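You operate a simulated robot arm through the tools that you are given. There is no shell and no other tool. Be economical: measure what you need, move in short steps, check, and stop when the job is done.

The job below is to be done with a simulated robot arm. You get a single attempt, and the scene is never put back.

JOB
Put the blue mould on the clear sheet. Press the yellow cooler button two times. Take the tall sweet and leave it on the top of the marble slab. Take the square sweet and put it on the biscuit on the rubber mat. Put the orange cup in the right sink. Switch the rack fan switch on. Press the five button three times. Fetch the square red chocolate and set it on the top of the wall bench. Close the lower drawer under the warm plate. Fetch the slim square mould and set it on the paper strip at the end of the belt. The order is free.

Only the result counts: the job must be done as asked and must still hold three seconds after the hand-in. Knocking over, shifting, dropping, spilling or breaking anything else fails it. Flat cloth is picked up by pressing the open fingertips on it (5 to 10 N) and closing them slowly along it; thin cloth reads only 2 to 8 mm in the jaws.

ROBOT AND FRAMES
A 7-joint arm with a two-finger gripper on a trunk, on a base that drives. Base frame: it is fixed to the floor where the robot stands at the start and does not move with it; the origin is under the middle of the robot, x ahead of it, y to its left, z up. Readings come in mm, rad, newtons and seconds.
With the tool pointing down near the work surface it reaches from about 100 to 660 mm from the robot's upright axis, wherever it stands. Its first joint turns from -2.897 to 2.897 rad. Places, roughly: biscuit (4x4x2 cm) [-1000, -900, 900]; blue mould (11x6x3 cm) [500, 200, 800]; clear sheet (19x15x1 cm) [-3800, -2000, 900]; five button [-1700, -800, 900]; lower drawer under the warm plate [-4500, -1700, 600]; orange cup (6x6x6 cm) [300, -2000, 800]; paper strip at the end of the belt [-3700, 2300, 1000]; rack fan switch [-900, -300, 1400]; right sink [-1000, 1300, 700]; slim square mould (13x6x3 cm) [-6100, -1300, 500]; square red chocolate (3x3x2 cm) [-3400, -2000, 900]; square sweet (3x3x2 cm) [600, -2000, 800]; tall sweet (3x3x3 cm) [500, -2000, 800]; top of the marble slab [700, 2400, 900]; top of the wall bench [700, -400, 800]; yellow cooler button [700, -1000, 900]. Payload 1.71 kg.
The tool frame sits at the grasp point between the pads (the TCP): z along the fingers, y along the line on which they close. The tips reach 20 mm beyond it. Largest opening 96 mm; the body of the gripper starts 113 mm behind the TCP.
Orientation is told as [roll, pitch, yaw] about the base's x, y, z axes, in that order, counted from this pose: with the fingers straight down and closing along the base's y, the tool's x points along the base's -x, its y along +y and its z along -z.

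CONTROLS
- The arm moves only by the tool move_arm. Its argument "steps" is a list of rows, each an object (a shift or turn left out is 0, a gripper value left out holds the last) with "grip": the finger opening in cm, from 0 to 9.6; "translation": the shift along the tool's x, y, z in cm, a list of three; "rotation": the turn, a rotation vector about the tool's x, y, z in degrees, a list of three. In form: [{"grip": grip, "translation": [tx, ty, tz], "rotation": [wx, wy, wz]}, ...]. A call has 1 to 8 rows; each row shifts and turns the commanded pose from where the row before left it, along the tool's axes as they then stand. Rows are played at 5 a second. More than 50 mm and 0.15 rad between two rows, or a gripper value outside its range, and nothing of the call is played. Where a pose cannot be reached the arm comes as near as it can. A force on the tool above 40 N (or 10 N above the force at the start of the call, whichever is more), or a blocked arm, ends the call early, and 0.2 s more pass. The fingers move at their own pace (about 153 mm/s each) and stop on an object; they squeeze with about 21 N. The grip force told is the motor's: it shows also when the fingers shut on nothing. Time passes only in rows, and 0.2 s behind the last, so rows that do not move let the fingers close. It gives the time, the measured TCP pose, the force on the tool (base axes), the opening and the grip force at its end, in the units of the frame above (readings bear some noise), with the torque about the TCP (base axes, N m) and any sound that the robot's microphone picked up.
- Cameras (640 x 400 px; columns grow to the right, rows downward): "scene" is now at [-36.4, 84.8, 1663.3]; the picture's right is [-0.98, 0.19, 0.02], its down [0.14, 0.80, -0.58] and it looks along [-0.12, -0.57, -0.81] (base axes); focal length 214 px, centre (320, 200). "wrist" rides on the gripper at [66, 14, -145] in the tool frame; the picture's right is [-0.21, 0.98, 0.00], its down [-0.88, -0.18, -0.45] and it looks along [-0.44, -0.09, 0.90] (tool axes); focal length 275 px, centre (320, 200). There is no depth. A picture from a camera that has moved, and an enlarged one, comes with that camera's place and axes in the base frame and with its lens. The place of the scene camera against the robot may be out by one fixed shift of up to 18 mm in any direction.
- snapshot(camera): a new picture of that camera. The clock stands still meanwhile.
- slide_trunk(by): slides the trunk up (or, below 0, down) by that many mm; the arm and the scene camera ride with it, the base frame stays. It gives what a move gives, with no picture.
- base_move(legs): drives the robot by 1 to 6 legs, each [ahead, turn to the left] in mm and rad, along the robot's own axes; the way and the turn of a leg run together, so that a leg with both is an arc; at most 1500 mm and 3.142 rad a leg. The arm and the cameras ride along, it lands a little off, and it stops where it bumps. It gives what a move gives.
- pan_tilt(pan, tilt): turns the head with the scene camera to pan (to the left, within 2.705 rad either way) and tilt (down, from -0.506 to 1.204), counted from straight ahead of the robot. It gives what a move gives.
- inspect(camera, box): a new picture of the part [left, top, right, bottom] of that camera's present view, enlarged. The clock stands still meanwhile.
- job_done(): hands the job in; it is judged then, once.

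Work in short steps. Places have to be worked out from the pictures, the camera data and where the tool is seen: move nearer, look again, correct. Check each grasp and each placing, and mend what went wrong. You have 483 turns and 228 pictures in all, those below and enlarged ones among them. Open the gripper and draw the arm clear of the work before you hand the job in, unless the task says otherwise; then end with one line.

The tools are called after ">>>" as a command line: name --argument value ..., lists and objects as JSON in quotes. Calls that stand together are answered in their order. move_arm: Moves the arm, as the interface text tells. Its arguments: {"type":"object","properties":{"steps":{"type":"array","items":{"type":"object","properties":{"grip":{"type":"number"},"translation":{"type":"array","items":{"type":"number"}},"rotation":{"type":"array","items":{"type":"number"}}}}}},"required":["steps"]} The other tools are called the same way: slide_trunk (by) slides the trunk up or down; base_move (legs) drives the base; pan_tilt (pan, tilt) turns the head that bears the scene camera; snapshot (camera) takes a picture; inspect (camera, box) takes an enlarged picture of a part of a camera's view; job_done () hands the job in.

At the start:

```text
t: 0.0
position: [99.3, -424.2, 1484.4]
tool_rot: [-0.002, 0.002, -0.001]
wrist_force: [-0.3, 0.2, -0.1]
ft_torque: [-0.01, 0.02, 0.02]
finger_gap: 96.0
grip_force: 0.0
trunk travel left (down, up): [-273.0, 113.0]
robot x, y, heading: [-3.0, 2.1, -0.003]
head pan, tilt: [-1.761, 0.951]
```

scene: 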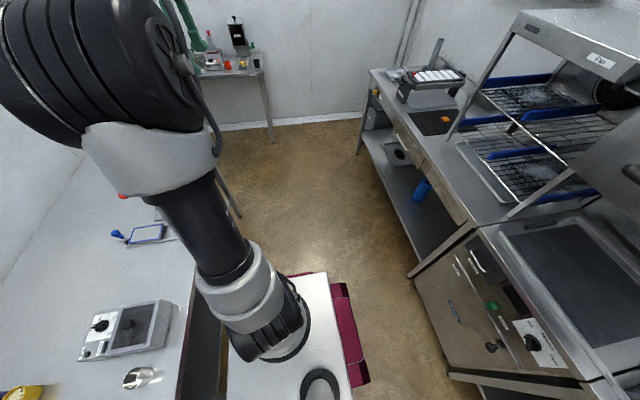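
wrist: 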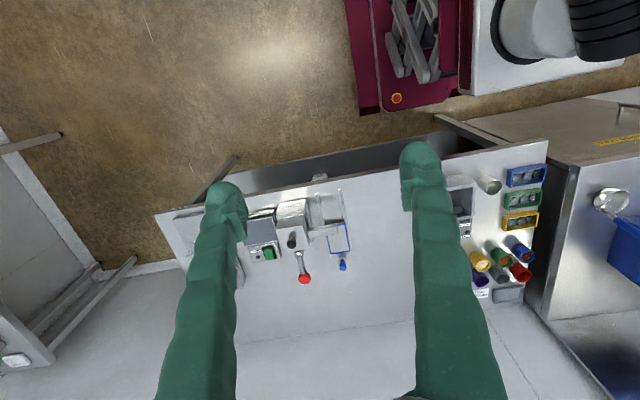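

I'll survey the surroundings first: looking ahead and to the left with the head.

>>> pan_tilt --pan 0.0 --tilt 0.7

>>> snapshot --camera "scene"

>>> pan_tilt --pan 1.3 --tilt 0.6

>>> snapshot --camera "scene"

>>> pan_tilt --pan 2.6 --tilt 0.5

>>> snapshot --camera "scene"

>>> pan_tilt --pan -2.6 --tilt 0.5

>>> snapshot --camera "scene"

>>> pan_tilt --pan -1.3 --tilt 0.5

>>> snapshot --camera "scene"

```text
t: 1.8
position: [78.5, -422.5, 1485.0]
tool_rot: [-0.002, -0.015, 0.0]
wrist_force: [0.1, -1.2, 0.1]
ft_torque: [-0.02, -0.03, -0.01]
finger_gap: 95.8
grip_force: 0.1
trunk travel left (down, up): [-273.0, 113.0]
robot x, y, heading: [0.6, -2.9, -0.001]
head pan, tilt: [0.0, 0.7]
```

```text
225 pictures are left
camera scene: at [62.5, 156.1, 1681.6], right [0.0, -1.0, 0.0], down [-0.66, 0.0, -0.75], along [0.75, 0.0, -0.66], focal length 214 px, centre (320, 200)
```

scene: 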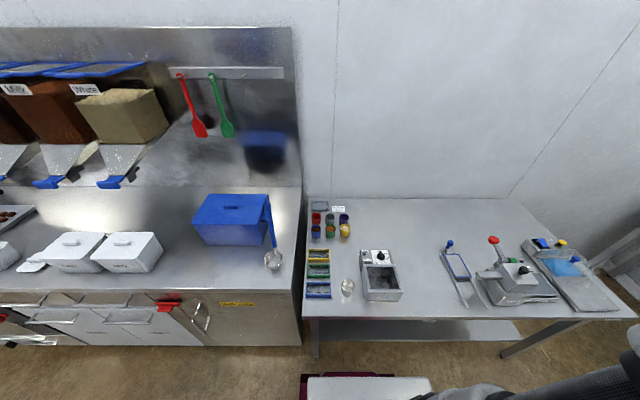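

```text
t: 3.2
position: [78.0, -422.8, 1485.5]
tool_rot: [-0.002, -0.013, 0.001]
wrist_force: [0.4, 0.5, 0.2]
ft_torque: [0.0, 0.01, -0.01]
finger_gap: 96.0
grip_force: 0.0
trunk travel left (down, up): [-273.0, 113.0]
robot x, y, heading: [-1.1, 0.3, 0.005]
head pan, tilt: [1.3, 0.6]
```

```text
224 pictures are left
camera scene: at [1.6, 241.3, 1691.2], right [0.96, -0.27, -0.02], down [-0.16, -0.54, -0.82], along [0.21, 0.8, -0.57], focal length 214 px, centre (320, 200)
```

scene: 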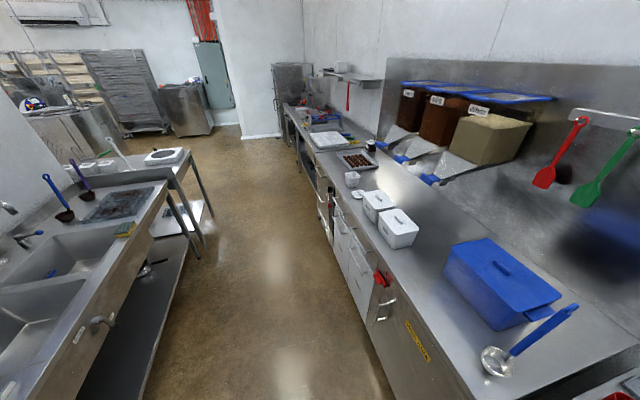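

```text
t: 4.7
position: [78.2, -422.7, 1485.5]
tool_rot: [-0.002, -0.013, 0.0]
wrist_force: [-0.5, -0.8, 0.8]
ft_torque: [0.01, -0.02, -0.01]
finger_gap: 96.2
grip_force: 0.2
trunk travel left (down, up): [-273.0, 113.0]
robot x, y, heading: [0.9, 1.4, -0.002]
head pan, tilt: [2.601, 0.499]
```

```text
223 pictures are left
camera scene: at [-99.9, 203.0, 1702.0], right [0.52, 0.86, -0.01], down [0.4, -0.25, -0.88], along [-0.76, 0.45, -0.47], focal length 214 px, centre (320, 200)
```

scene: 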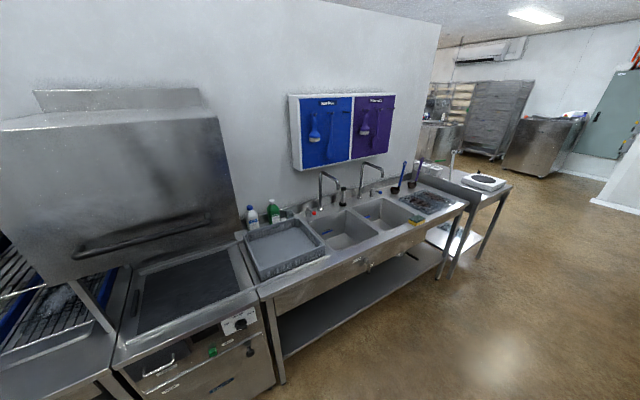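

```text
t: 8.8
position: [77.7, -423.6, 1484.6]
tool_rot: [-0.002, -0.015, -0.001]
wrist_force: [-0.6, 0.0, 0.0]
ft_torque: [-0.05, 0.0, 0.01]
finger_gap: 95.9
grip_force: 0.0
trunk travel left (down, up): [-273.0, 113.0]
robot x, y, heading: [0.4, -0.2, -0.001]
head pan, tilt: [-2.601, 0.499]
```

```text
222 pictures are left
camera scene: at [-99.9, 109.2, 1702.0], right [-0.52, 0.86, 0.01], down [0.4, 0.25, -0.88], along [-0.76, -0.45, -0.47], focal length 214 px, centre (320, 200)
```

scene: 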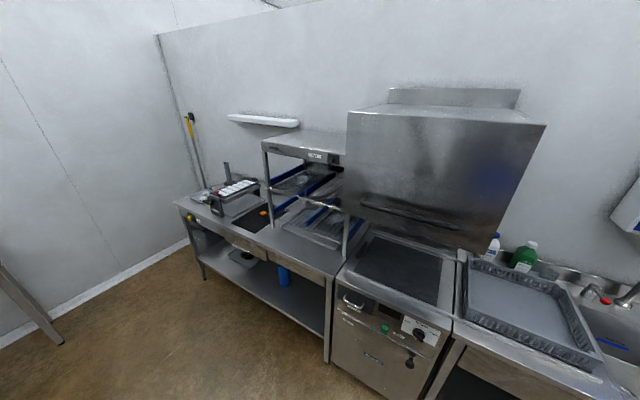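

```text
t: 10.2
position: [78.3, -423.7, 1484.7]
tool_rot: [-0.001, -0.015, 0.001]
wrist_force: [0.2, 0.6, 0.0]
ft_torque: [0.02, 0.0, 0.02]
finger_gap: 96.0
grip_force: 0.0
trunk travel left (down, up): [-273.0, 113.0]
robot x, y, heading: [0.6, -0.5, 0.0]
head pan, tilt: [-1.3, 0.499]
```

```text
221 pictures are left
camera scene: at [2.3, 68.4, 1700.3], right [-0.96, -0.27, 0.02], down [-0.14, 0.46, -0.88], along [0.23, -0.85, -0.48], focal length 214 px, centre (320, 200)
```

scene: 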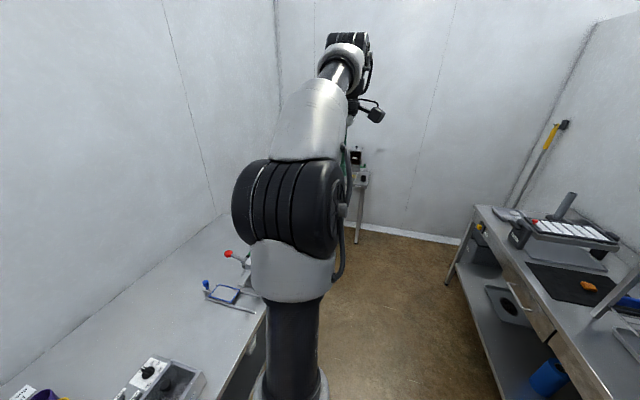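

The corridor runs along y between the bench (edge x≈375) and the back counter (x≈-800). I'll back up, turn right, and do an S-curve alongside the wall bench toward the cooler.

>>> base_move --legs '[[-220, 0], [0, -1.571]]'

>>> base_move --legs '[[400, 0.7], [400, -0.7]]'

>>> pan_tilt --pan 0.9 --tilt 0.8

>>> snapshot --camera "scene"

```text
t: 16.6
position: [-642.0, -71.8, 1485.5]
tool_rot: [-0.003, -0.017, -1.58]
wrist_force: [-1.1, 1.4, -0.3]
ft_torque: [0.04, -0.02, -0.01]
finger_gap: 96.1
grip_force: 0.0
trunk travel left (down, up): [-273.0, 113.0]
robot x, y, heading: [-218.0, -0.0, -1.581]
head pan, tilt: [-1.3, 0.499]
```

```text
t: 21.4
position: [-383.5, -835.3, 1484.5]
tool_rot: [-0.003, 0.002, -1.58]
wrist_force: [-0.5, -0.3, -0.1]
ft_torque: [-0.03, 0.02, -0.02]
finger_gap: 95.9
grip_force: 0.1
trunk travel left (down, up): [-273.0, 113.0]
robot x, y, heading: [41.4, -737.3, -1.579]
head pan, tilt: [-1.3, 0.499]
```

```text
t: 23.5
position: [-382.1, -812.7, 1484.0]
tool_rot: [-0.003, -0.012, -1.58]
wrist_force: [0.1, 0.1, 0.8]
ft_torque: [0.01, 0.0, -0.01]
finger_gap: 96.1
grip_force: 0.0
trunk travel left (down, up): [-273.0, 113.0]
robot x, y, heading: [46.3, -735.5, -1.583]
head pan, tilt: [0.901, 0.799]
```

```text
220 pictures are left
camera scene: at [270.8, -756.0, 1673.9], right [-0.63, -0.78, -0.01], down [-0.56, 0.46, -0.69], along [0.54, -0.43, -0.72], focal length 214 px, centre (320, 200)
```

scene: 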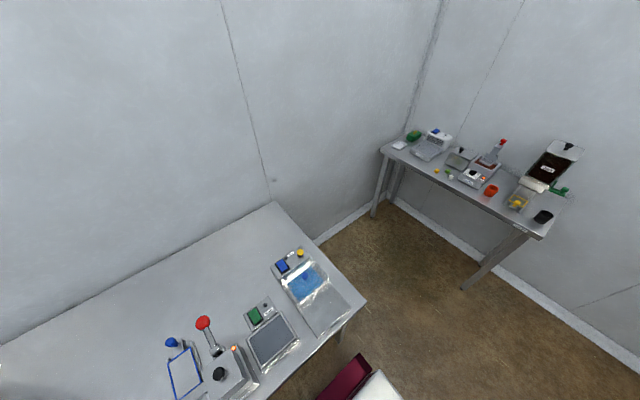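

The cooler with its yellow button sits at about (680,-976). I'll drive ahead 200 mm so it is abreast, and zoom in.

>>> base_move --legs '[[200, 0]]'

>>> pan_tilt --pan 1.5 --tilt 0.9

>>> snapshot --camera "scene"

```text
t: 25.2
position: [-384.1, -1006.7, 1486.4]
tool_rot: [-0.003, -0.018, -1.583]
wrist_force: [1.0, -0.1, 0.2]
ft_torque: [-0.04, -0.02, -0.02]
finger_gap: 95.9
grip_force: 0.0
trunk travel left (down, up): [-273.0, 113.0]
robot x, y, heading: [43.4, -939.9, -1.585]
head pan, tilt: [0.901, 0.799]
```

```text
t: 26.2
position: [-382.9, -991.7, 1487.4]
tool_rot: [-0.005, -0.028, -1.58]
wrist_force: [0.4, 0.6, -0.9]
ft_torque: [0.01, 0.02, 0.02]
finger_gap: 96.0
grip_force: 0.0
trunk travel left (down, up): [-273.0, 113.0]
robot x, y, heading: [41.4, -940.4, -1.578]
head pan, tilt: [1.499, 0.901]
```

```text
219 pictures are left
camera scene: at [281.3, -912.8, 1666.8], right [-0.08, -1.0, -0.02], down [-0.78, 0.08, -0.62], along [0.62, -0.04, -0.78], focal length 214 px, centre (320, 200)
```

scene: 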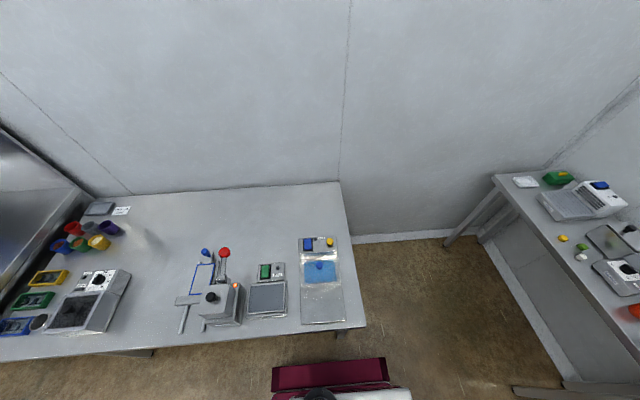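

I'll swing the arm from the right side toward the front along an arc (radius ≈424), turning the tool with it.

>>> move_arm --steps '[{"translation": [-4.7, 0, 0], "rotation": [0, 0, -6.4]}, {"translation": [-4.7, 0, 0], "rotation": [0, 0, -6.4]}, {"translation": [-4.7, 0, 0], "rotation": [0, 0, -6.4]}, {"translation": [-4.7, 0, 0], "rotation": [0, 0, -6.4]}, {"translation": [-4.7, 0, 0], "rotation": [0, 0, -6.4]}, {"translation": [-4.7, 0, 0], "rotation": [0, 0, -6.4]}, {"translation": [-4.7, 0, 0], "rotation": [0, 0, -6.4]}]'

>>> move_arm --steps '[{"translation": [-4.7, 0, 0], "rotation": [0, 0, -6.4]}, {"translation": [-4.7, 0, 0], "rotation": [0, 0, -6.4]}, {"translation": [-4.7, 0, 0], "rotation": [0, 0, -6.4]}, {"translation": [-4.7, 0, 0], "rotation": [0, 0, -6.4]}, {"translation": [-4.7, 0, 0], "rotation": [0, 0, -6.4]}, {"translation": [-4.7, 0, 0], "rotation": [0, 0, -6.4]}, {"translation": [-4.7, 0, 0], "rotation": [0, 0, -6.4]}]'

>>> snapshot --camera "scene"

```text
t: 27.8
position: [-281.3, -1282.3, 1493.4]
tool_rot: [-0.029, -0.017, -0.826]
wrist_force: [-0.1, -0.6, 1.1]
ft_torque: [-0.02, -0.01, -0.04]
finger_gap: 96.2
grip_force: 0.1
out of reach, approached as far as the arm can: row 5, 7
trunk travel left (down, up): [-273.0, 113.0]
robot x, y, heading: [44.9, -937.1, -1.584]
head pan, tilt: [1.499, 0.901]
```

```text
t: 29.4
position: [7.0, -1425.1, 1491.2]
tool_rot: [-0.032, 0.006, -0.017]
wrist_force: [0.4, 0.4, -0.3]
ft_torque: [0.02, 0.08, -0.01]
finger_gap: 96.0
grip_force: 0.0
out of reach, approached as far as the arm can: row 4
trunk travel left (down, up): [-273.0, 113.0]
robot x, y, heading: [39.4, -935.4, -1.58]
head pan, tilt: [1.499, 0.901]
```

```text
218 pictures are left
camera scene: at [282.8, -912.2, 1666.5], right [-0.08, -1.0, -0.02], down [-0.78, 0.07, -0.62], along [0.62, -0.04, -0.79], focal length 214 px, centre (320, 200)
```

scene: 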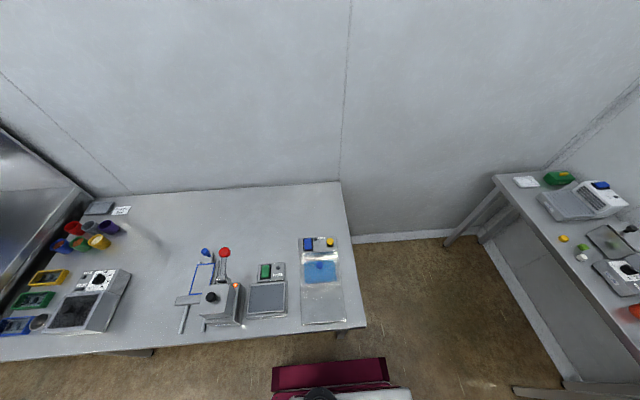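

Arm is now ahead, slightly high/out of reach; I'll lower it 25 cm and pull it in a little, then swing left.

>>> move_arm --steps '[{"translation": [0, 1.6, 4.5]}, {"translation": [0, 1.6, 4.5]}, {"translation": [0, 1.6, 4.5]}, {"translation": [0, 1.6, 4.5]}, {"translation": [0, 1.6, 4.5]}]'

>>> move_arm --steps '[{"translation": [-4.7, 0, 0], "rotation": [0, 0, -6.4]}, {"translation": [-4.7, 0, 0], "rotation": [0, 0, -6.4]}, {"translation": [-4.7, 0, 0], "rotation": [0, 0, -6.4]}, {"translation": [-4.7, 0, 0], "rotation": [0, 0, -6.4]}, {"translation": [-4.7, 0, 0], "rotation": [0, 0, -6.4]}, {"translation": [-4.7, 0, 0], "rotation": [0, 0, -6.4]}, {"translation": [-4.7, 0, 0], "rotation": [0, 0, -6.4]}]'

>>> snapshot --camera "scene"

```text
t: 30.6
position: [4.6, -1351.5, 1263.4]
tool_rot: [-0.03, 0.003, -0.017]
wrist_force: [0.8, 0.8, 0.8]
ft_torque: [-0.03, 0.0, 0.03]
finger_gap: 95.9
grip_force: 0.0
trunk travel left (down, up): [-273.0, 113.0]
robot x, y, heading: [41.6, -937.5, -1.58]
head pan, tilt: [1.499, 0.901]
```

```text
t: 32.2
position: [311.8, -1247.9, 1259.8]
tool_rot: [-0.017, 0.023, 0.764]
wrist_force: [-0.5, -0.7, 1.1]
ft_torque: [-0.02, 0.02, 0.02]
finger_gap: 95.9
grip_force: 0.0
trunk travel left (down, up): [-273.0, 113.0]
robot x, y, heading: [40.4, -938.6, -1.578]
head pan, tilt: [1.499, 0.901]
```

```text
217 pictures are left
camera scene: at [282.1, -911.3, 1666.6], right [-0.08, -1.0, -0.02], down [-0.78, 0.07, -0.62], along [0.62, -0.04, -0.78], focal length 214 px, centre (320, 200)
```

scene: 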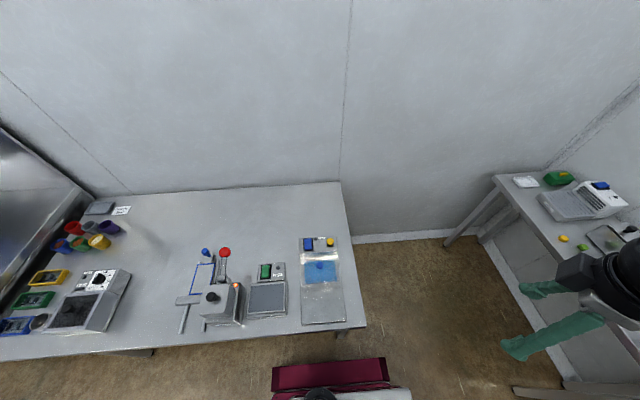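

Swing works, and the camera model matches the tool. Now close the fingers and move to above the yellow button.

>>> move_arm --steps '[{"grip": 0, "translation": [-4.5, -0.6, 1.6]}, {"translation": [-4.5, -0.6, 1.6]}, {"translation": [-4.5, -0.6, 1.6]}, {"translation": [-4.5, -0.6, 1.6]}, {"translation": [-4.5, -0.6, 1.6]}, {"translation": [-4.5, -0.6, 1.6]}, {"translation": [-4.5, -0.6, 1.6]}, {"translation": [-4.5, -0.6, 1.6]}]'

>>> move_arm --steps '[{"translation": [-4.4, -0.6, 1.6], "rotation": [0, 0, -8]}, {"translation": [-4.4, -0.6, 1.6], "rotation": [0, 0, -8]}, {"rotation": [0, 0, -8]}]'

>>> snapshot --camera "wrist"

>>> inspect --camera "scene" --box '[250, 200, 410, 300]'

```text
t: 34.0
position: [604.4, -1039.4, 1122.7]
tool_rot: [-0.016, 0.025, 0.764]
wrist_force: [0.2, 0.5, -0.2]
ft_torque: [-0.03, 0.04, 0.02]
finger_gap: 0.0
grip_force: 20.6
trunk travel left (down, up): [-273.0, 113.0]
robot x, y, heading: [41.0, -937.5, -1.58]
head pan, tilt: [1.499, 0.901]
```

```text
t: 34.8
position: [670.3, -983.0, 1090.3]
tool_rot: [-0.008, 0.028, 1.183]
wrist_force: [-0.2, -0.2, -0.1]
ft_torque: [-0.03, 0.02, -0.01]
finger_gap: 0.1
grip_force: 20.7
trunk travel left (down, up): [-273.0, 113.0]
robot x, y, heading: [43.6, -939.9, -1.582]
head pan, tilt: [1.499, 0.901]
```

```text
216 pictures are left
camera wrist: at [633.4, -1034.3, 1237.6], right [-0.83, 0.56, -0.01], down [0.5, 0.75, 0.42], along [0.25, 0.34, -0.91], focal length 275 px, centre (320, 200)
```

wrist: 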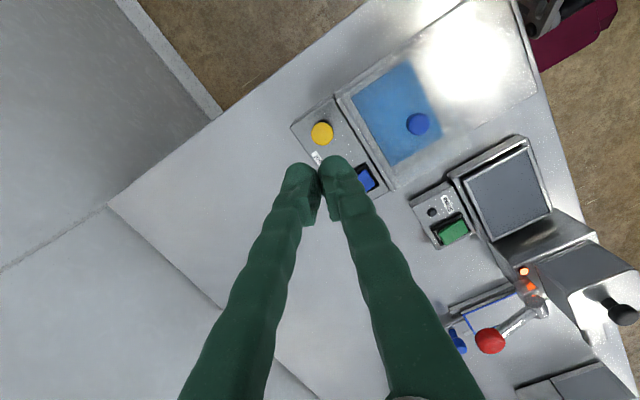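

```text
4.00 times, centred on (330, 250) of scene
camera zoom: at [281.0, -912.3, 1666.8], right [-0.08, -1.0, -0.02], down [-0.78, 0.08, -0.62], along [0.62, -0.04, -0.78], focal length 858 px, centre (280, 0)
```

zoom: 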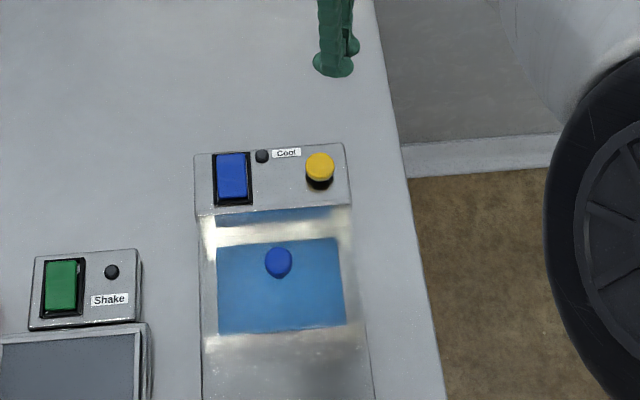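

Yellow button triangulates at ≈(677,-977). Shift 12,6 mm and descend most of the way (tip to ~z 925).

>>> move_arm --steps '[{"translation": [-1.0, -0.9, 3.5]}, {"translation": [0, 0, 4]}, {"translation": [0, 0, 4]}, {"translation": [0, 0, 3]}]'

>>> snapshot --camera "wrist"

>>> inspect --camera "scene" --box '[250, 200, 410, 300]'

```text
t: 35.8
position: [680.5, -981.4, 942.8]
tool_rot: [-0.006, 0.025, 1.182]
wrist_force: [-0.1, -0.6, 0.5]
ft_torque: [0.0, -0.01, 0.02]
finger_gap: 0.0
grip_force: 20.7
trunk travel left (down, up): [-273.0, 113.0]
robot x, y, heading: [43.3, -936.4, -1.584]
head pan, tilt: [1.499, 0.901]
```

```text
214 pictures are left
camera wrist: at [644.5, -1031.7, 1089.7], right [-0.83, 0.56, -0.01], down [0.5, 0.75, 0.42], along [0.25, 0.34, -0.91], focal length 275 px, centre (320, 200)
```

wrist: 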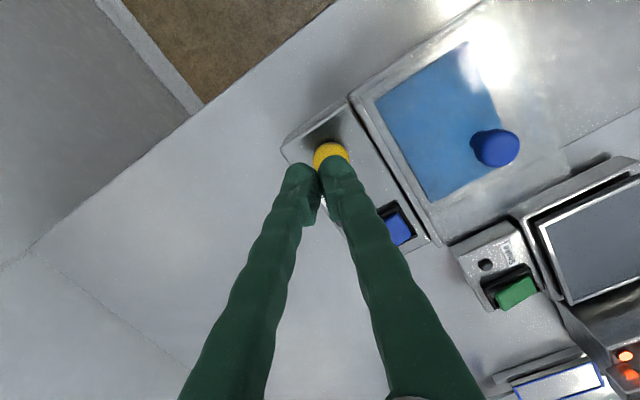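

```text
4.00 times, centred on (330, 250) of scene
camera zoom: at [282.0, -911.9, 1666.6], right [-0.08, -1.0, -0.02], down [-0.78, 0.07, -0.62], along [0.62, -0.04, -0.78], focal length 858 px, centre (280, 0)
```

zoom: 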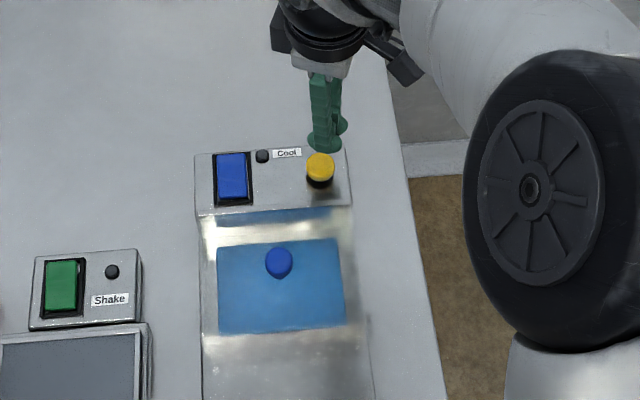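

Nearly aligned. Descend in small rows looking for contact.

>>> move_arm --steps '[{"translation": [-0.2, 0.3, 1]}, {"translation": [0, 0, 1]}, {"translation": [0, 0, 1]}]'

>>> inspect --camera "scene" --box '[250, 200, 410, 300]'

```text
t: 36.6
position: [677.8, -979.4, 913.7]
tool_rot: [-0.007, 0.029, 1.182]
wrist_force: [0.3, 0.0, -0.7]
ft_torque: [0.02, 0.0, 0.01]
finger_gap: 0.0
grip_force: 21.1
trunk travel left (down, up): [-273.0, 113.0]
robot x, y, heading: [40.7, -941.1, -1.583]
head pan, tilt: [1.499, 0.901]
```

```text
4.00 times, centred on (330, 250) of scene
camera zoom: at [281.7, -911.6, 1666.6], right [-0.08, -1.0, -0.02], down [-0.78, 0.07, -0.62], along [0.62, -0.04, -0.78], focal length 858 px, centre (280, 0)
```

zoom: 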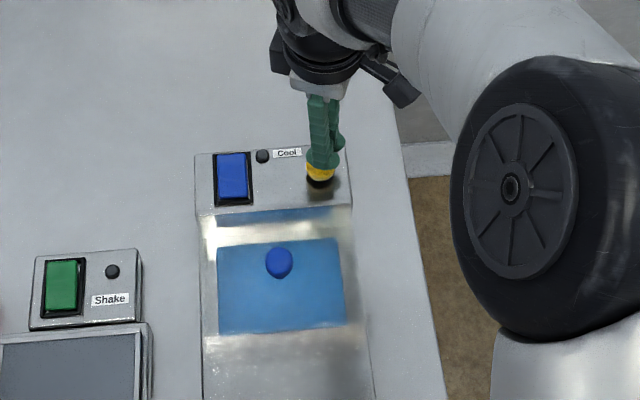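

Just above the button; continue in 4 mm rows.

>>> move_arm --steps '[{"translation": [0, 0, 0.4]}, {"translation": [0, 0, 0.4]}]'

>>> move_arm --steps '[{"translation": [0, 0, 0.4]}]'

>>> move_arm --steps '[{"translation": [0, 0, 0.4]}]'

```text
t: 37.2
position: [678.1, -979.5, 905.6]
tool_rot: [-0.008, 0.027, 1.181]
wrist_force: [0.7, -0.5, -0.5]
ft_torque: [0.03, 0.0, 0.03]
finger_gap: 0.1
grip_force: 20.5
trunk travel left (down, up): [-273.0, 113.0]
robot x, y, heading: [41.7, -937.7, -1.584]
head pan, tilt: [1.499, 0.901]
```

```text
t: 37.6
position: [679.3, -979.5, 902.4]
tool_rot: [-0.006, 0.028, 1.185]
wrist_force: [-0.7, 0.1, 0.0]
ft_torque: [-0.03, 0.02, -0.02]
finger_gap: 0.3
grip_force: 20.5
trunk travel left (down, up): [-273.0, 113.0]
robot x, y, heading: [40.4, -935.8, -1.58]
head pan, tilt: [1.499, 0.901]
```

```text
t: 38.0
position: [678.4, -980.8, 898.3]
tool_rot: [-0.006, 0.03, 1.184]
wrist_force: [0.0, -0.1, 0.7]
ft_torque: [0.0, 0.03, -0.02]
finger_gap: 0.0
grip_force: 20.8
trunk travel left (down, up): [-273.0, 113.0]
robot x, y, heading: [42.5, -935.7, -1.583]
head pan, tilt: [1.499, 0.901]
```

No contact yet (tip z≈878). Continue.

>>> move_arm --steps '[{"translation": [0, 0, 0.3]}]'

>>> move_arm --steps '[{"translation": [0, 0, 0.3]}]'

>>> inspect --camera "scene" --box '[250, 200, 410, 300]'

```text
t: 38.4
position: [679.3, -980.2, 895.8]
tool_rot: [-0.007, 0.029, 1.183]
wrist_force: [0.2, -0.3, 1.4]
ft_torque: [0.02, 0.02, 0.01]
finger_gap: 0.0
grip_force: 21.1
trunk travel left (down, up): [-273.0, 113.0]
robot x, y, heading: [39.4, -939.9, -1.573]
head pan, tilt: [1.499, 0.901]
```

```text
t: 38.8
position: [678.8, -979.2, 892.9]
tool_rot: [-0.007, 0.028, 1.184]
wrist_force: [0.2, 0.1, 1.4]
ft_torque: [0.05, -0.01, 0.01]
finger_gap: 6.0
grip_force: 29.8
trunk travel left (down, up): [-273.0, 113.0]
robot x, y, heading: [37.1, -936.9, -1.582]
head pan, tilt: [1.499, 0.901]
```

```text
4.00 times, centred on (330, 250) of scene
camera zoom: at [281.3, -911.6, 1666.7], right [-0.08, -1.0, -0.02], down [-0.78, 0.07, -0.62], along [0.62, -0.04, -0.78], focal length 858 px, centre (280, 0)
```

zoom: 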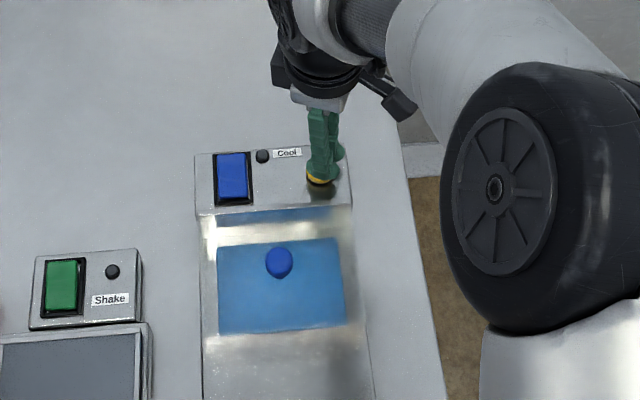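

The dome is wedging the fingers apart instead of being pressed. I'll lift, shift so one fingertip is centred on it, and press again.

>>> move_arm --steps '[{"translation": [0, 0, -2]}, {"translation": [0, -0.5, 0]}]'

>>> inspect --camera "scene" --box '[290, 220, 370, 270]'

>>> inspect --camera "wrist" --box '[260, 120, 380, 195]'

```text
t: 39.4
position: [685.0, -980.7, 913.0]
tool_rot: [-0.005, 0.029, 1.183]
wrist_force: [-0.3, -0.1, -0.2]
ft_torque: [0.02, 0.0, 0.02]
finger_gap: 0.0
grip_force: 29.6
trunk travel left (down, up): [-273.0, 113.0]
robot x, y, heading: [42.1, -937.9, -1.582]
head pan, tilt: [1.499, 0.901]
```

```text
8.00 times, centred on (330, 245) of scene
camera zoom: at [281.9, -911.6, 1666.6], right [-0.08, -1.0, -0.02], down [-0.78, 0.07, -0.62], along [0.62, -0.04, -0.78], focal length 1716 px, centre (240, -160)
```

zoom: 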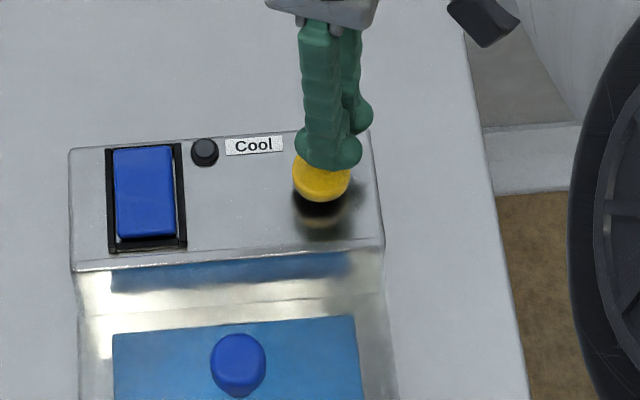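

```text
5.33 times, centred on (320, 158) of wrist
camera zoom: at [647.4, -1032.1, 1059.6], right [-0.83, 0.56, -0.01], down [0.5, 0.75, 0.42], along [0.25, 0.34, -0.91], focal length 1468 px, centre (320, 427)
```

zoom: 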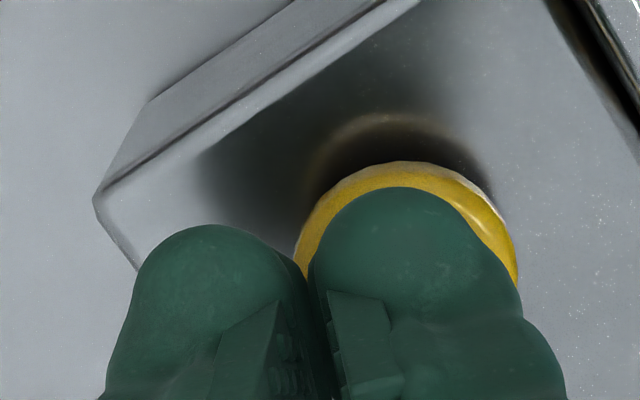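

One fingertip is now centred over the button. Press down.

>>> move_arm --steps '[{"translation": [0, 0, 0.8]}, {"translation": [0, 0, 0.7]}]'

>>> move_arm --steps '[{"translation": [0, 0, 0.3]}]'

>>> move_arm --steps '[{"translation": [0, 0, 0.3]}]'

>>> move_arm --steps '[{"translation": [0, 0, 0.3]}]'

```text
t: 40.0
position: [685.0, -982.1, 896.8]
tool_rot: [-0.007, 0.028, 1.184]
wrist_force: [0.1, 0.1, 0.2]
ft_torque: [0.05, 0.03, 0.0]
finger_gap: 0.0
grip_force: 29.6
trunk travel left (down, up): [-273.0, 113.0]
robot x, y, heading: [39.8, -936.1, -1.578]
head pan, tilt: [1.499, 0.901]
```

```text
t: 40.4
position: [683.5, -982.0, 894.4]
tool_rot: [-0.007, 0.028, 1.183]
wrist_force: [-0.3, 0.7, 1.0]
ft_torque: [-0.03, 0.02, 0.02]
finger_gap: 0.1
grip_force: 29.6
trunk travel left (down, up): [-273.0, 113.0]
robot x, y, heading: [43.2, -941.0, -1.583]
head pan, tilt: [1.499, 0.901]
```

```text
t: 40.8
position: [684.4, -981.1, 892.2]
tool_rot: [-0.005, 0.027, 1.184]
wrist_force: [-0.1, 0.2, 1.5]
ft_torque: [0.01, -0.03, -0.03]
finger_gap: 0.0
grip_force: 29.7
trunk travel left (down, up): [-273.0, 113.0]
robot x, y, heading: [41.7, -940.5, -1.586]
head pan, tilt: [1.499, 0.901]
```

```text
t: 41.2
position: [683.1, -982.3, 889.4]
tool_rot: [-0.008, 0.028, 1.181]
wrist_force: [0.8, -1.2, 1.7]
ft_torque: [0.03, 0.02, 0.02]
finger_gap: 0.1
grip_force: 29.5
trunk travel left (down, up): [-273.0, 113.0]
robot x, y, heading: [38.6, -937.3, -1.578]
head pan, tilt: [1.499, 0.901]
```

Force is rising slowly (spring). Continue deeper.

>>> move_arm --steps '[{"translation": [0, 0, 0.3]}]'

>>> move_arm --steps '[{"translation": [0, 0, 0.3]}]'

>>> move_arm --steps '[{"translation": [0, 0, 0.3]}]'

>>> inspect --camera "scene" --box '[290, 220, 370, 270]'

```text
t: 41.6
position: [683.9, -981.8, 885.0]
tool_rot: [-0.008, 0.029, 1.183]
wrist_force: [0.9, 0.0, 3.5]
ft_torque: [0.02, 0.02, -0.01]
finger_gap: 0.0
grip_force: 28.9
trunk travel left (down, up): [-273.0, 113.0]
robot x, y, heading: [40.7, -935.7, -1.582]
head pan, tilt: [1.499, 0.901]
heard: click
```

```text
t: 42.0
position: [682.6, -981.8, 883.5]
tool_rot: [-0.009, 0.029, 1.184]
wrist_force: [-1.4, 1.3, 5.7]
ft_torque: [0.02, 0.01, -0.01]
finger_gap: 0.0
grip_force: 29.3
trunk travel left (down, up): [-273.0, 113.0]
robot x, y, heading: [42.7, -939.7, -1.581]
head pan, tilt: [1.499, 0.901]
```

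```text
t: 42.4
position: [684.4, -981.5, 881.6]
tool_rot: [-0.01, 0.027, 1.18]
wrist_force: [-3.3, 0.1, 23.0]
ft_torque: [0.13, 0.12, 0.03]
finger_gap: 5.8
grip_force: 29.7
trunk travel left (down, up): [-273.0, 113.0]
robot x, y, heading: [43.4, -941.2, -1.582]
head pan, tilt: [1.499, 0.901]
```

```text
8.00 times, centred on (330, 245) of scene
camera zoom: at [279.0, -911.6, 1667.3], right [-0.08, -1.0, -0.02], down [-0.78, 0.07, -0.62], along [0.62, -0.04, -0.78], focal length 1716 px, centre (240, -160)
```

zoom: 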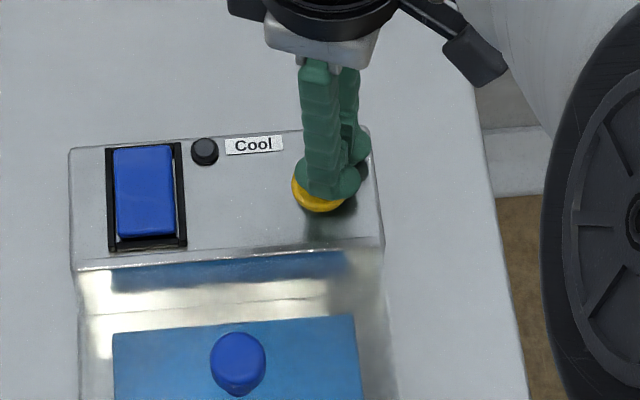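

A click was heard: first press. Release fully, then press again.

>>> move_arm --steps '[{"translation": [0, 0, -1.5]}, {"translation": [0, 0, -1.5]}, {}]'

>>> move_arm --steps '[{"translation": [0, 0, 1]}, {"translation": [0, 0, 0.8]}, {"translation": [0, 0, 0.3]}]'

>>> move_arm --steps '[{"translation": [0, 0, 0.3]}, {"translation": [0, 0, 0.3]}]'

```text
t: 43.2
position: [683.7, -981.1, 910.0]
tool_rot: [-0.005, 0.029, 1.182]
wrist_force: [-0.7, 0.3, 1.2]
ft_torque: [0.0, -0.03, 0.0]
finger_gap: 0.1
grip_force: 29.6
trunk travel left (down, up): [-273.0, 113.0]
robot x, y, heading: [43.2, -938.5, -1.583]
head pan, tilt: [1.499, 0.901]
```

```text
t: 44.0
position: [682.9, -981.4, 888.6]
tool_rot: [-0.007, 0.028, 1.183]
wrist_force: [-0.1, 0.9, 2.9]
ft_torque: [0.04, 0.03, 0.02]
finger_gap: 0.1
grip_force: 29.6
trunk travel left (down, up): [-273.0, 113.0]
robot x, y, heading: [39.9, -938.0, -1.578]
head pan, tilt: [1.499, 0.901]
```

```text
t: 44.6
position: [682.5, -981.7, 882.8]
tool_rot: [-0.008, 0.03, 1.183]
wrist_force: [0.1, 1.4, 5.7]
ft_torque: [0.11, 0.04, -0.03]
finger_gap: 0.1
grip_force: 29.4
trunk travel left (down, up): [-273.0, 113.0]
robot x, y, heading: [43.0, -941.2, -1.579]
head pan, tilt: [1.499, 0.901]
heard: click
```

Second click heard – cooler done. Lift and retract the arm, then swing it to the front.

>>> move_arm --steps '[{"translation": [0, 0, -4.5]}, {"translation": [0, 0, -4.5]}, {"translation": [0, 0, -4.5], "rotation": [0, 0, -7.5]}, {"translation": [0, 0, -4], "rotation": [0, 0, -7.5]}, {"translation": [0, 0, -4], "rotation": [0, 0, -7.5]}, {"translation": [0, 4.5, -1]}, {"translation": [0, 4.5, -1]}, {"translation": [0, 4.5, -1]}]'

>>> move_arm --steps '[{"translation": [0, 4.5, -1]}, {"translation": [0, 4, -1]}, {"translation": [4.6, 0, 0], "rotation": [0, 0, 6.4]}, {"translation": [4.6, 0, 0], "rotation": [0, 0, 6.4]}, {"translation": [4.6, 0, 0], "rotation": [0, 0, 6.4]}, {"translation": [4.6, 0, 0], "rotation": [0, 0, 6.4]}, {"translation": [4.6, 0, 0], "rotation": [0, 0, 6.4]}, {"translation": [4.6, 0, 0], "rotation": [0, 0, 6.4]}]'

>>> move_arm --steps '[{"grip": 9.6, "translation": [4.6, 0, 0], "rotation": [0, 0, 6.4]}, {"translation": [4.6, 0, 0], "rotation": [0, 0, 6.4]}, {"translation": [4.6, 0, 0], "rotation": [0, 0, 6.4]}, {"translation": [4.6, 0, 0], "rotation": [0, 0, 6.4]}, {"translation": [4.6, 0, 0], "rotation": [0, 0, 6.4]}, {"translation": [4.6, 0, 0], "rotation": [0, 0, 6.4]}, {"translation": [4.6, 0, 0], "rotation": [0, 0, 6.4]}, {"translation": [4.6, 0, 0], "rotation": [0, 0, 6.4]}]'

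>>> base_move --legs '[[560, 0], [0, 1.571], [410, 0], [0, -1.571]]'

>>> pan_tilt --pan 0.1 --tilt 0.95

>>> snapshot --camera "scene"

```text
t: 46.4
position: [546.7, -976.6, 1130.3]
tool_rot: [0.005, 0.028, 1.574]
wrist_force: [-1.0, -0.8, 1.2]
ft_torque: [0.01, -0.02, 0.0]
finger_gap: 0.0
grip_force: 29.5
trunk travel left (down, up): [-273.0, 113.0]
robot x, y, heading: [41.7, -937.5, -1.583]
head pan, tilt: [1.499, 0.901]
```

```text
t: 48.2
position: [389.4, -1236.5, 1154.7]
tool_rot: [-0.013, 0.024, 0.904]
wrist_force: [-0.3, 0.4, -0.3]
ft_torque: [0.04, 0.0, 0.02]
finger_gap: 0.0
grip_force: 29.2
trunk travel left (down, up): [-273.0, 113.0]
robot x, y, heading: [43.3, -936.6, -1.582]
head pan, tilt: [1.499, 0.901]
```

```text
t: 50.0
position: [79.2, -1410.8, 1161.8]
tool_rot: [-0.027, 0.004, 0.01]
wrist_force: [-0.6, -0.2, -0.6]
ft_torque: [0.0, 0.0, 0.02]
finger_gap: 95.7
grip_force: 0.0
trunk travel left (down, up): [-273.0, 113.0]
robot x, y, heading: [41.3, -938.5, -1.585]
head pan, tilt: [1.499, 0.901]
```

```text
t: 64.9
position: [481.0, -1978.7, 1161.1]
tool_rot: [-0.028, 0.004, 0.004]
wrist_force: [0.3, -0.2, 0.0]
ft_torque: [0.04, 0.03, 0.02]
finger_gap: 96.0
grip_force: 0.1
trunk travel left (down, up): [-273.0, 113.0]
robot x, y, heading: [450.5, -1504.1, -1.591]
head pan, tilt: [1.499, 0.901]
```

```text
t: 66.4
position: [482.3, -1961.4, 1168.1]
tool_rot: [-0.044, 0.009, 0.002]
wrist_force: [0.2, 1.0, 0.3]
ft_torque: [-0.02, -0.02, 0.01]
finger_gap: 96.1
grip_force: 0.0
trunk travel left (down, up): [-273.0, 113.0]
robot x, y, heading: [452.1, -1507.6, -1.586]
head pan, tilt: [0.099, 0.949]
```

```text
207 pictures are left
camera scene: at [623.7, -1547.0, 1662.0], right [-1.0, -0.08, 0.0], down [-0.07, 0.82, -0.57], along [0.05, -0.57, -0.82], focal length 214 px, centre (320, 200)
```

scene: 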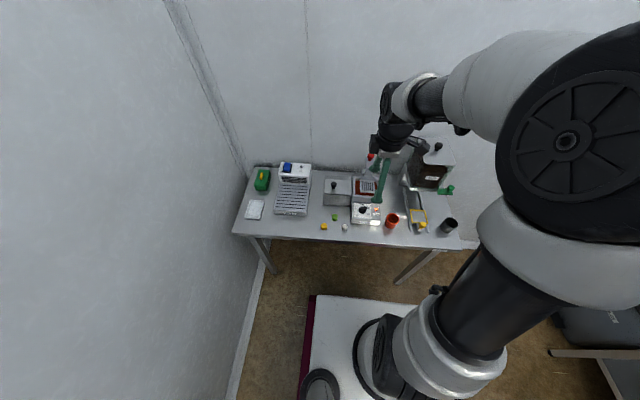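

Now zoom on the table and take a wrist picture to identify the sweets and cup.

>>> inspect --camera "scene" --box '[300, 180, 428, 260]'

>>> snapshot --camera "wrist"

```text
5.00 times, centred on (364, 220) of scene
camera zoom: at [623.7, -1547.0, 1662.0], right [-1.0, -0.08, 0.0], down [-0.07, 0.82, -0.57], along [0.05, -0.57, -0.82], focal length 1072 px, centre (100, 100)
```

zoom: 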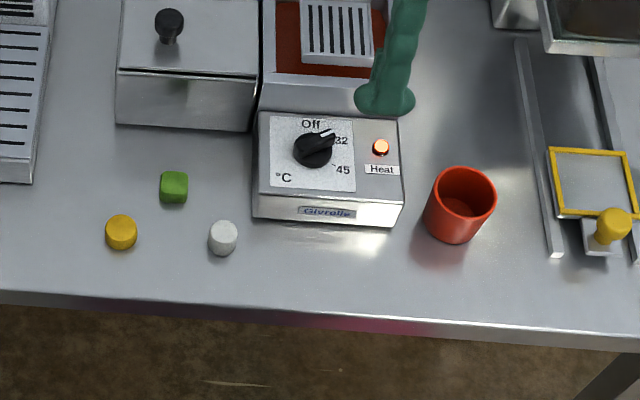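

```text
205 pictures are left
camera wrist: at [417.8, -1940.9, 1312.9], right [0.2, 0.98, -0.04], down [0.88, -0.16, 0.45], along [0.43, -0.13, -0.89], focal length 275 px, centre (320, 200)
```

wrist: 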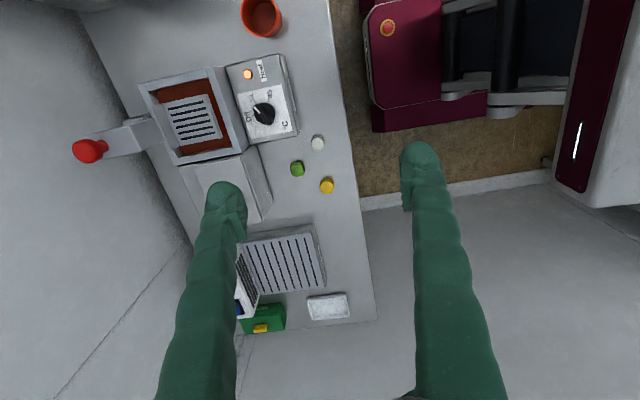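

Green cube = square sweet at ≈(585,-2042), white tall cylinder = tall sweet at ≈(541,-1993), cup ≈(342,-2030). Take the square sweet first: move above it with the tilt corrected.

>>> move_arm --steps '[{"translation": [-3.4, -2.7, 3], "rotation": [-2, 0, 0]}, {"translation": [-3.4, -2.7, 3]}, {"translation": [-3.5, -2.7, 3]}, {"translation": [0, 0, 4]}, {"grip": 6, "translation": [0, 0, 4]}]'

>>> snapshot --camera "wrist"

>>> inspect --camera "scene" --box '[300, 180, 428, 260]'

```text
refused: row 1 steps farther than a row can; nothing moved
```

```text
204 pictures are left
camera wrist: at [417.8, -1940.9, 1312.9], right [0.2, 0.98, -0.04], down [0.88, -0.16, 0.45], along [0.43, -0.13, -0.89], focal length 275 px, centre (320, 200)
```

wrist: 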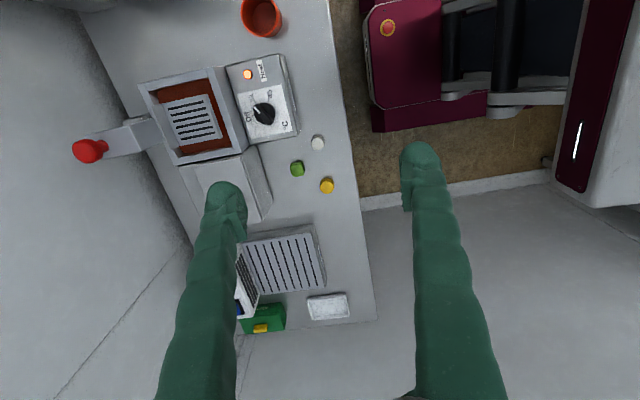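

```text
5.00 times, centred on (364, 220) of scene
camera zoom: at [623.7, -1547.0, 1662.0], right [-1.0, -0.08, 0.0], down [-0.07, 0.82, -0.57], along [0.05, -0.57, -0.82], focal length 1072 px, centre (100, 100)
```

zoom: 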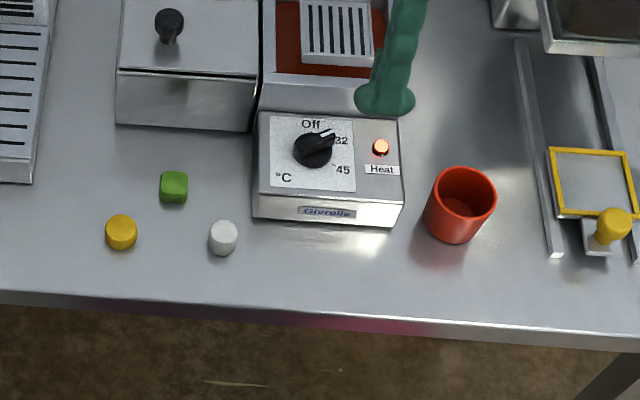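

Rows were slightly over 50 mm; split finer.

>>> move_arm --steps '[{"translation": [-2.6, -2.0, 2.5], "rotation": [-2, 0, 0]}, {"translation": [-2.6, -2.0, 2.5]}, {"translation": [-2.6, -2.0, 2.5]}, {"translation": [-2.5, -2.1, 2.5]}, {"translation": [0, 0, 4]}, {"grip": 6, "translation": [0, 0, 4]}]'

>>> snapshot --camera "wrist"

```text
t: 67.8
position: [583.6, -2045.1, 988.2]
tool_rot: [-0.007, 0.005, 0.004]
wrist_force: [0.4, 0.1, -1.1]
ft_torque: [0.03, 0.01, 0.02]
finger_gap: 60.0
grip_force: 0.0
trunk travel left (down, up): [-273.0, 113.0]
robot x, y, heading: [452.6, -1503.5, -1.59]
head pan, tilt: [0.099, 0.949]
```

```text
202 pictures are left
camera wrist: at [519.1, -2030.7, 1133.7], right [0.2, 0.98, -0.01], down [0.88, -0.18, 0.44], along [0.43, -0.1, -0.9], focal length 275 px, centre (320, 200)
```

wrist: 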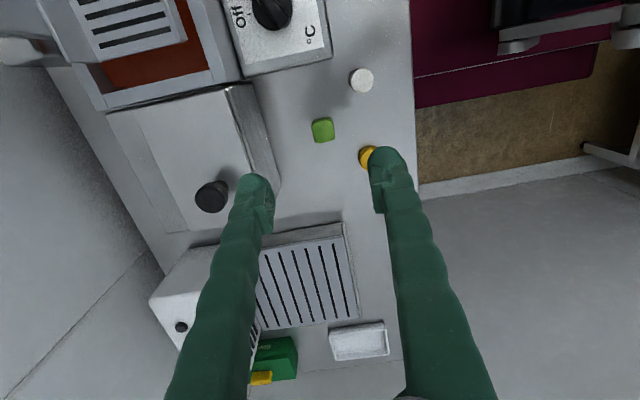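

Well aligned over the green sweet. Narrow to 46 mm and descend to just above it, then creep.

>>> move_arm --steps '[{"grip": 4.8, "translation": [0, 0, 4]}, {"translation": [0, 0, 4]}, {"translation": [0, 0, 4]}, {"translation": [0, 0, 2]}]'

>>> inspect --camera "scene" --box '[300, 180, 428, 260]'

>>> snapshot --camera "wrist"

```text
t: 68.8
position: [583.3, -2046.5, 850.0]
tool_rot: [-0.008, 0.007, 0.001]
wrist_force: [0.4, -0.7, -0.5]
ft_torque: [-0.01, 0.0, 0.02]
finger_gap: 48.0
grip_force: 0.1
trunk travel left (down, up): [-273.0, 113.0]
robot x, y, heading: [455.0, -1502.3, -1.596]
head pan, tilt: [0.099, 0.949]
```

```text
5.00 times, centred on (364, 220) of scene
camera zoom: at [623.7, -1547.5, 1662.0], right [-1.0, -0.08, 0.0], down [-0.06, 0.82, -0.57], along [0.05, -0.57, -0.82], focal length 1072 px, centre (100, 100)
```

zoom: 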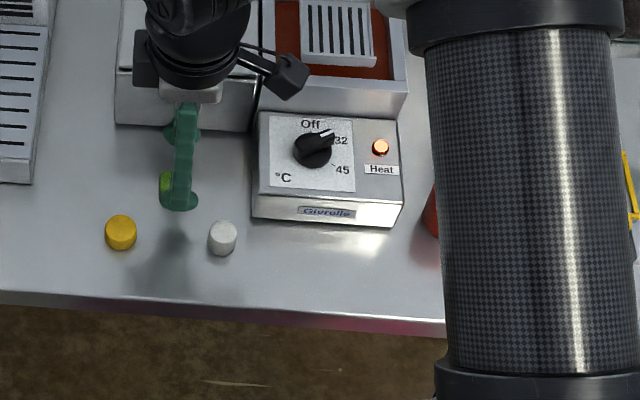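

```text
200 pictures are left
camera wrist: at [518.1, -2031.0, 995.2], right [0.2, 0.98, -0.01], down [0.88, -0.18, 0.44], along [0.43, -0.1, -0.9], focal length 275 px, centre (320, 200)
```

wrist: 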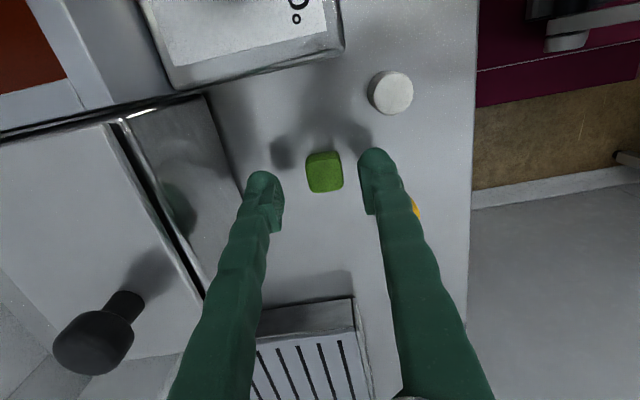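

Still well centred. Creep down to the table.

>>> move_arm --steps '[{"translation": [0, 0, 1]}, {"translation": [0, 0, 0.6]}]'

>>> move_arm --steps '[{"translation": [0, 0, 0.5]}]'

>>> inspect --camera "scene" --box '[320, 200, 360, 225]'

```text
t: 69.4
position: [582.5, -2045.8, 833.3]
tool_rot: [-0.007, 0.006, 0.003]
wrist_force: [0.3, 0.8, 1.0]
ft_torque: [-0.01, 0.03, 0.01]
finger_gap: 47.9
grip_force: 0.0
trunk travel left (down, up): [-273.0, 113.0]
robot x, y, heading: [452.4, -1503.0, -1.598]
head pan, tilt: [0.099, 0.949]
```

```text
t: 69.8
position: [584.1, -2046.8, 828.4]
tool_rot: [-0.006, 0.006, 0.002]
wrist_force: [0.3, -0.4, 0.0]
ft_torque: [0.01, 0.0, 0.0]
finger_gap: 48.1
grip_force: 0.1
trunk travel left (down, up): [-273.0, 113.0]
robot x, y, heading: [451.8, -1503.0, -1.591]
head pan, tilt: [0.099, 0.949]
```

```text
16.00 times, centred on (340, 212) of scene
camera zoom: at [623.6, -1547.8, 1662.0], right [-1.0, -0.08, 0.0], down [-0.06, 0.82, -0.57], along [0.05, -0.57, -0.82], focal length 3432 px, centre (0, 0)
```

zoom: 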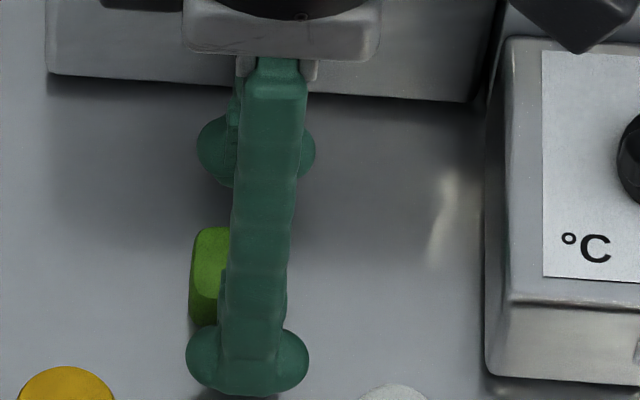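

>>> move_arm --steps '[{"translation": [0, 0, 0.4]}]'

>>> move_arm --steps '[{"translation": [0, 0, 0.3]}]'

>>> move_arm --steps '[{"translation": [0, 0, 0.3]}]'

```text
t: 70.2
position: [582.9, -2045.9, 824.8]
tool_rot: [-0.007, 0.005, 0.0]
wrist_force: [0.7, 0.4, 0.2]
ft_torque: [-0.01, 0.03, 0.01]
finger_gap: 48.0
grip_force: 0.1
trunk travel left (down, up): [-273.0, 113.0]
robot x, y, heading: [452.0, -1501.5, -1.596]
head pan, tilt: [0.099, 0.949]
```

```text
t: 70.6
position: [582.6, -2045.7, 821.3]
tool_rot: [-0.007, 0.005, 0.003]
wrist_force: [-0.5, 0.1, -1.9]
ft_torque: [-0.01, 0.01, 0.02]
finger_gap: 47.9
grip_force: 0.0
trunk travel left (down, up): [-273.0, 113.0]
robot x, y, heading: [452.6, -1504.7, -1.593]
head pan, tilt: [0.099, 0.949]
```

```text
t: 71.0
position: [582.8, -2046.0, 819.6]
tool_rot: [-0.008, 0.005, 0.002]
wrist_force: [0.4, 0.1, 8.2]
ft_torque: [0.26, 0.03, -0.03]
finger_gap: 48.4
grip_force: 0.3
trunk travel left (down, up): [-273.0, 113.0]
robot x, y, heading: [454.7, -1507.1, -1.591]
head pan, tilt: [0.099, 0.949]
```

Table contact at TCP≈820 (table z≈800). Raise 4 mm and close on the sweet.

>>> move_arm --steps '[{"translation": [0, 0, -0.4]}, {"grip": 2.0}, {}, {}]'

>>> move_arm --steps '[{"translation": [0, 0, -3]}, {"translation": [0, 0, -4]}, {"translation": [0, 0, -4]}]'

>>> snapshot --camera "wrist"

```text
t: 72.0
position: [584.4, -2045.8, 823.2]
tool_rot: [-0.007, 0.005, 0.003]
wrist_force: [-0.6, -0.9, 0.4]
ft_torque: [0.01, -0.01, 0.01]
finger_gap: 24.0
grip_force: 21.1
trunk travel left (down, up): [-273.0, 113.0]
robot x, y, heading: [455.2, -1507.4, -1.584]
head pan, tilt: [0.099, 0.949]
```

```text
t: 72.8
position: [583.8, -2044.0, 932.9]
tool_rot: [-0.009, 0.006, 0.002]
wrist_force: [-0.7, -0.6, 0.2]
ft_torque: [-0.06, 0.05, 0.03]
finger_gap: 23.8
grip_force: 21.1
trunk travel left (down, up): [-273.0, 113.0]
robot x, y, heading: [450.4, -1503.1, -1.589]
head pan, tilt: [0.099, 0.949]
```

```text
198 pictures are left
camera wrist: at [519.1, -2028.9, 1078.0], right [0.2, 0.98, -0.01], down [0.88, -0.18, 0.44], along [0.43, -0.1, -0.9], focal length 275 px, centre (320, 200)
```

wrist: 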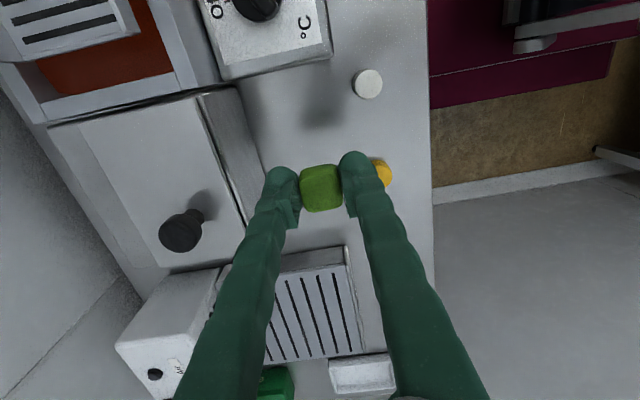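

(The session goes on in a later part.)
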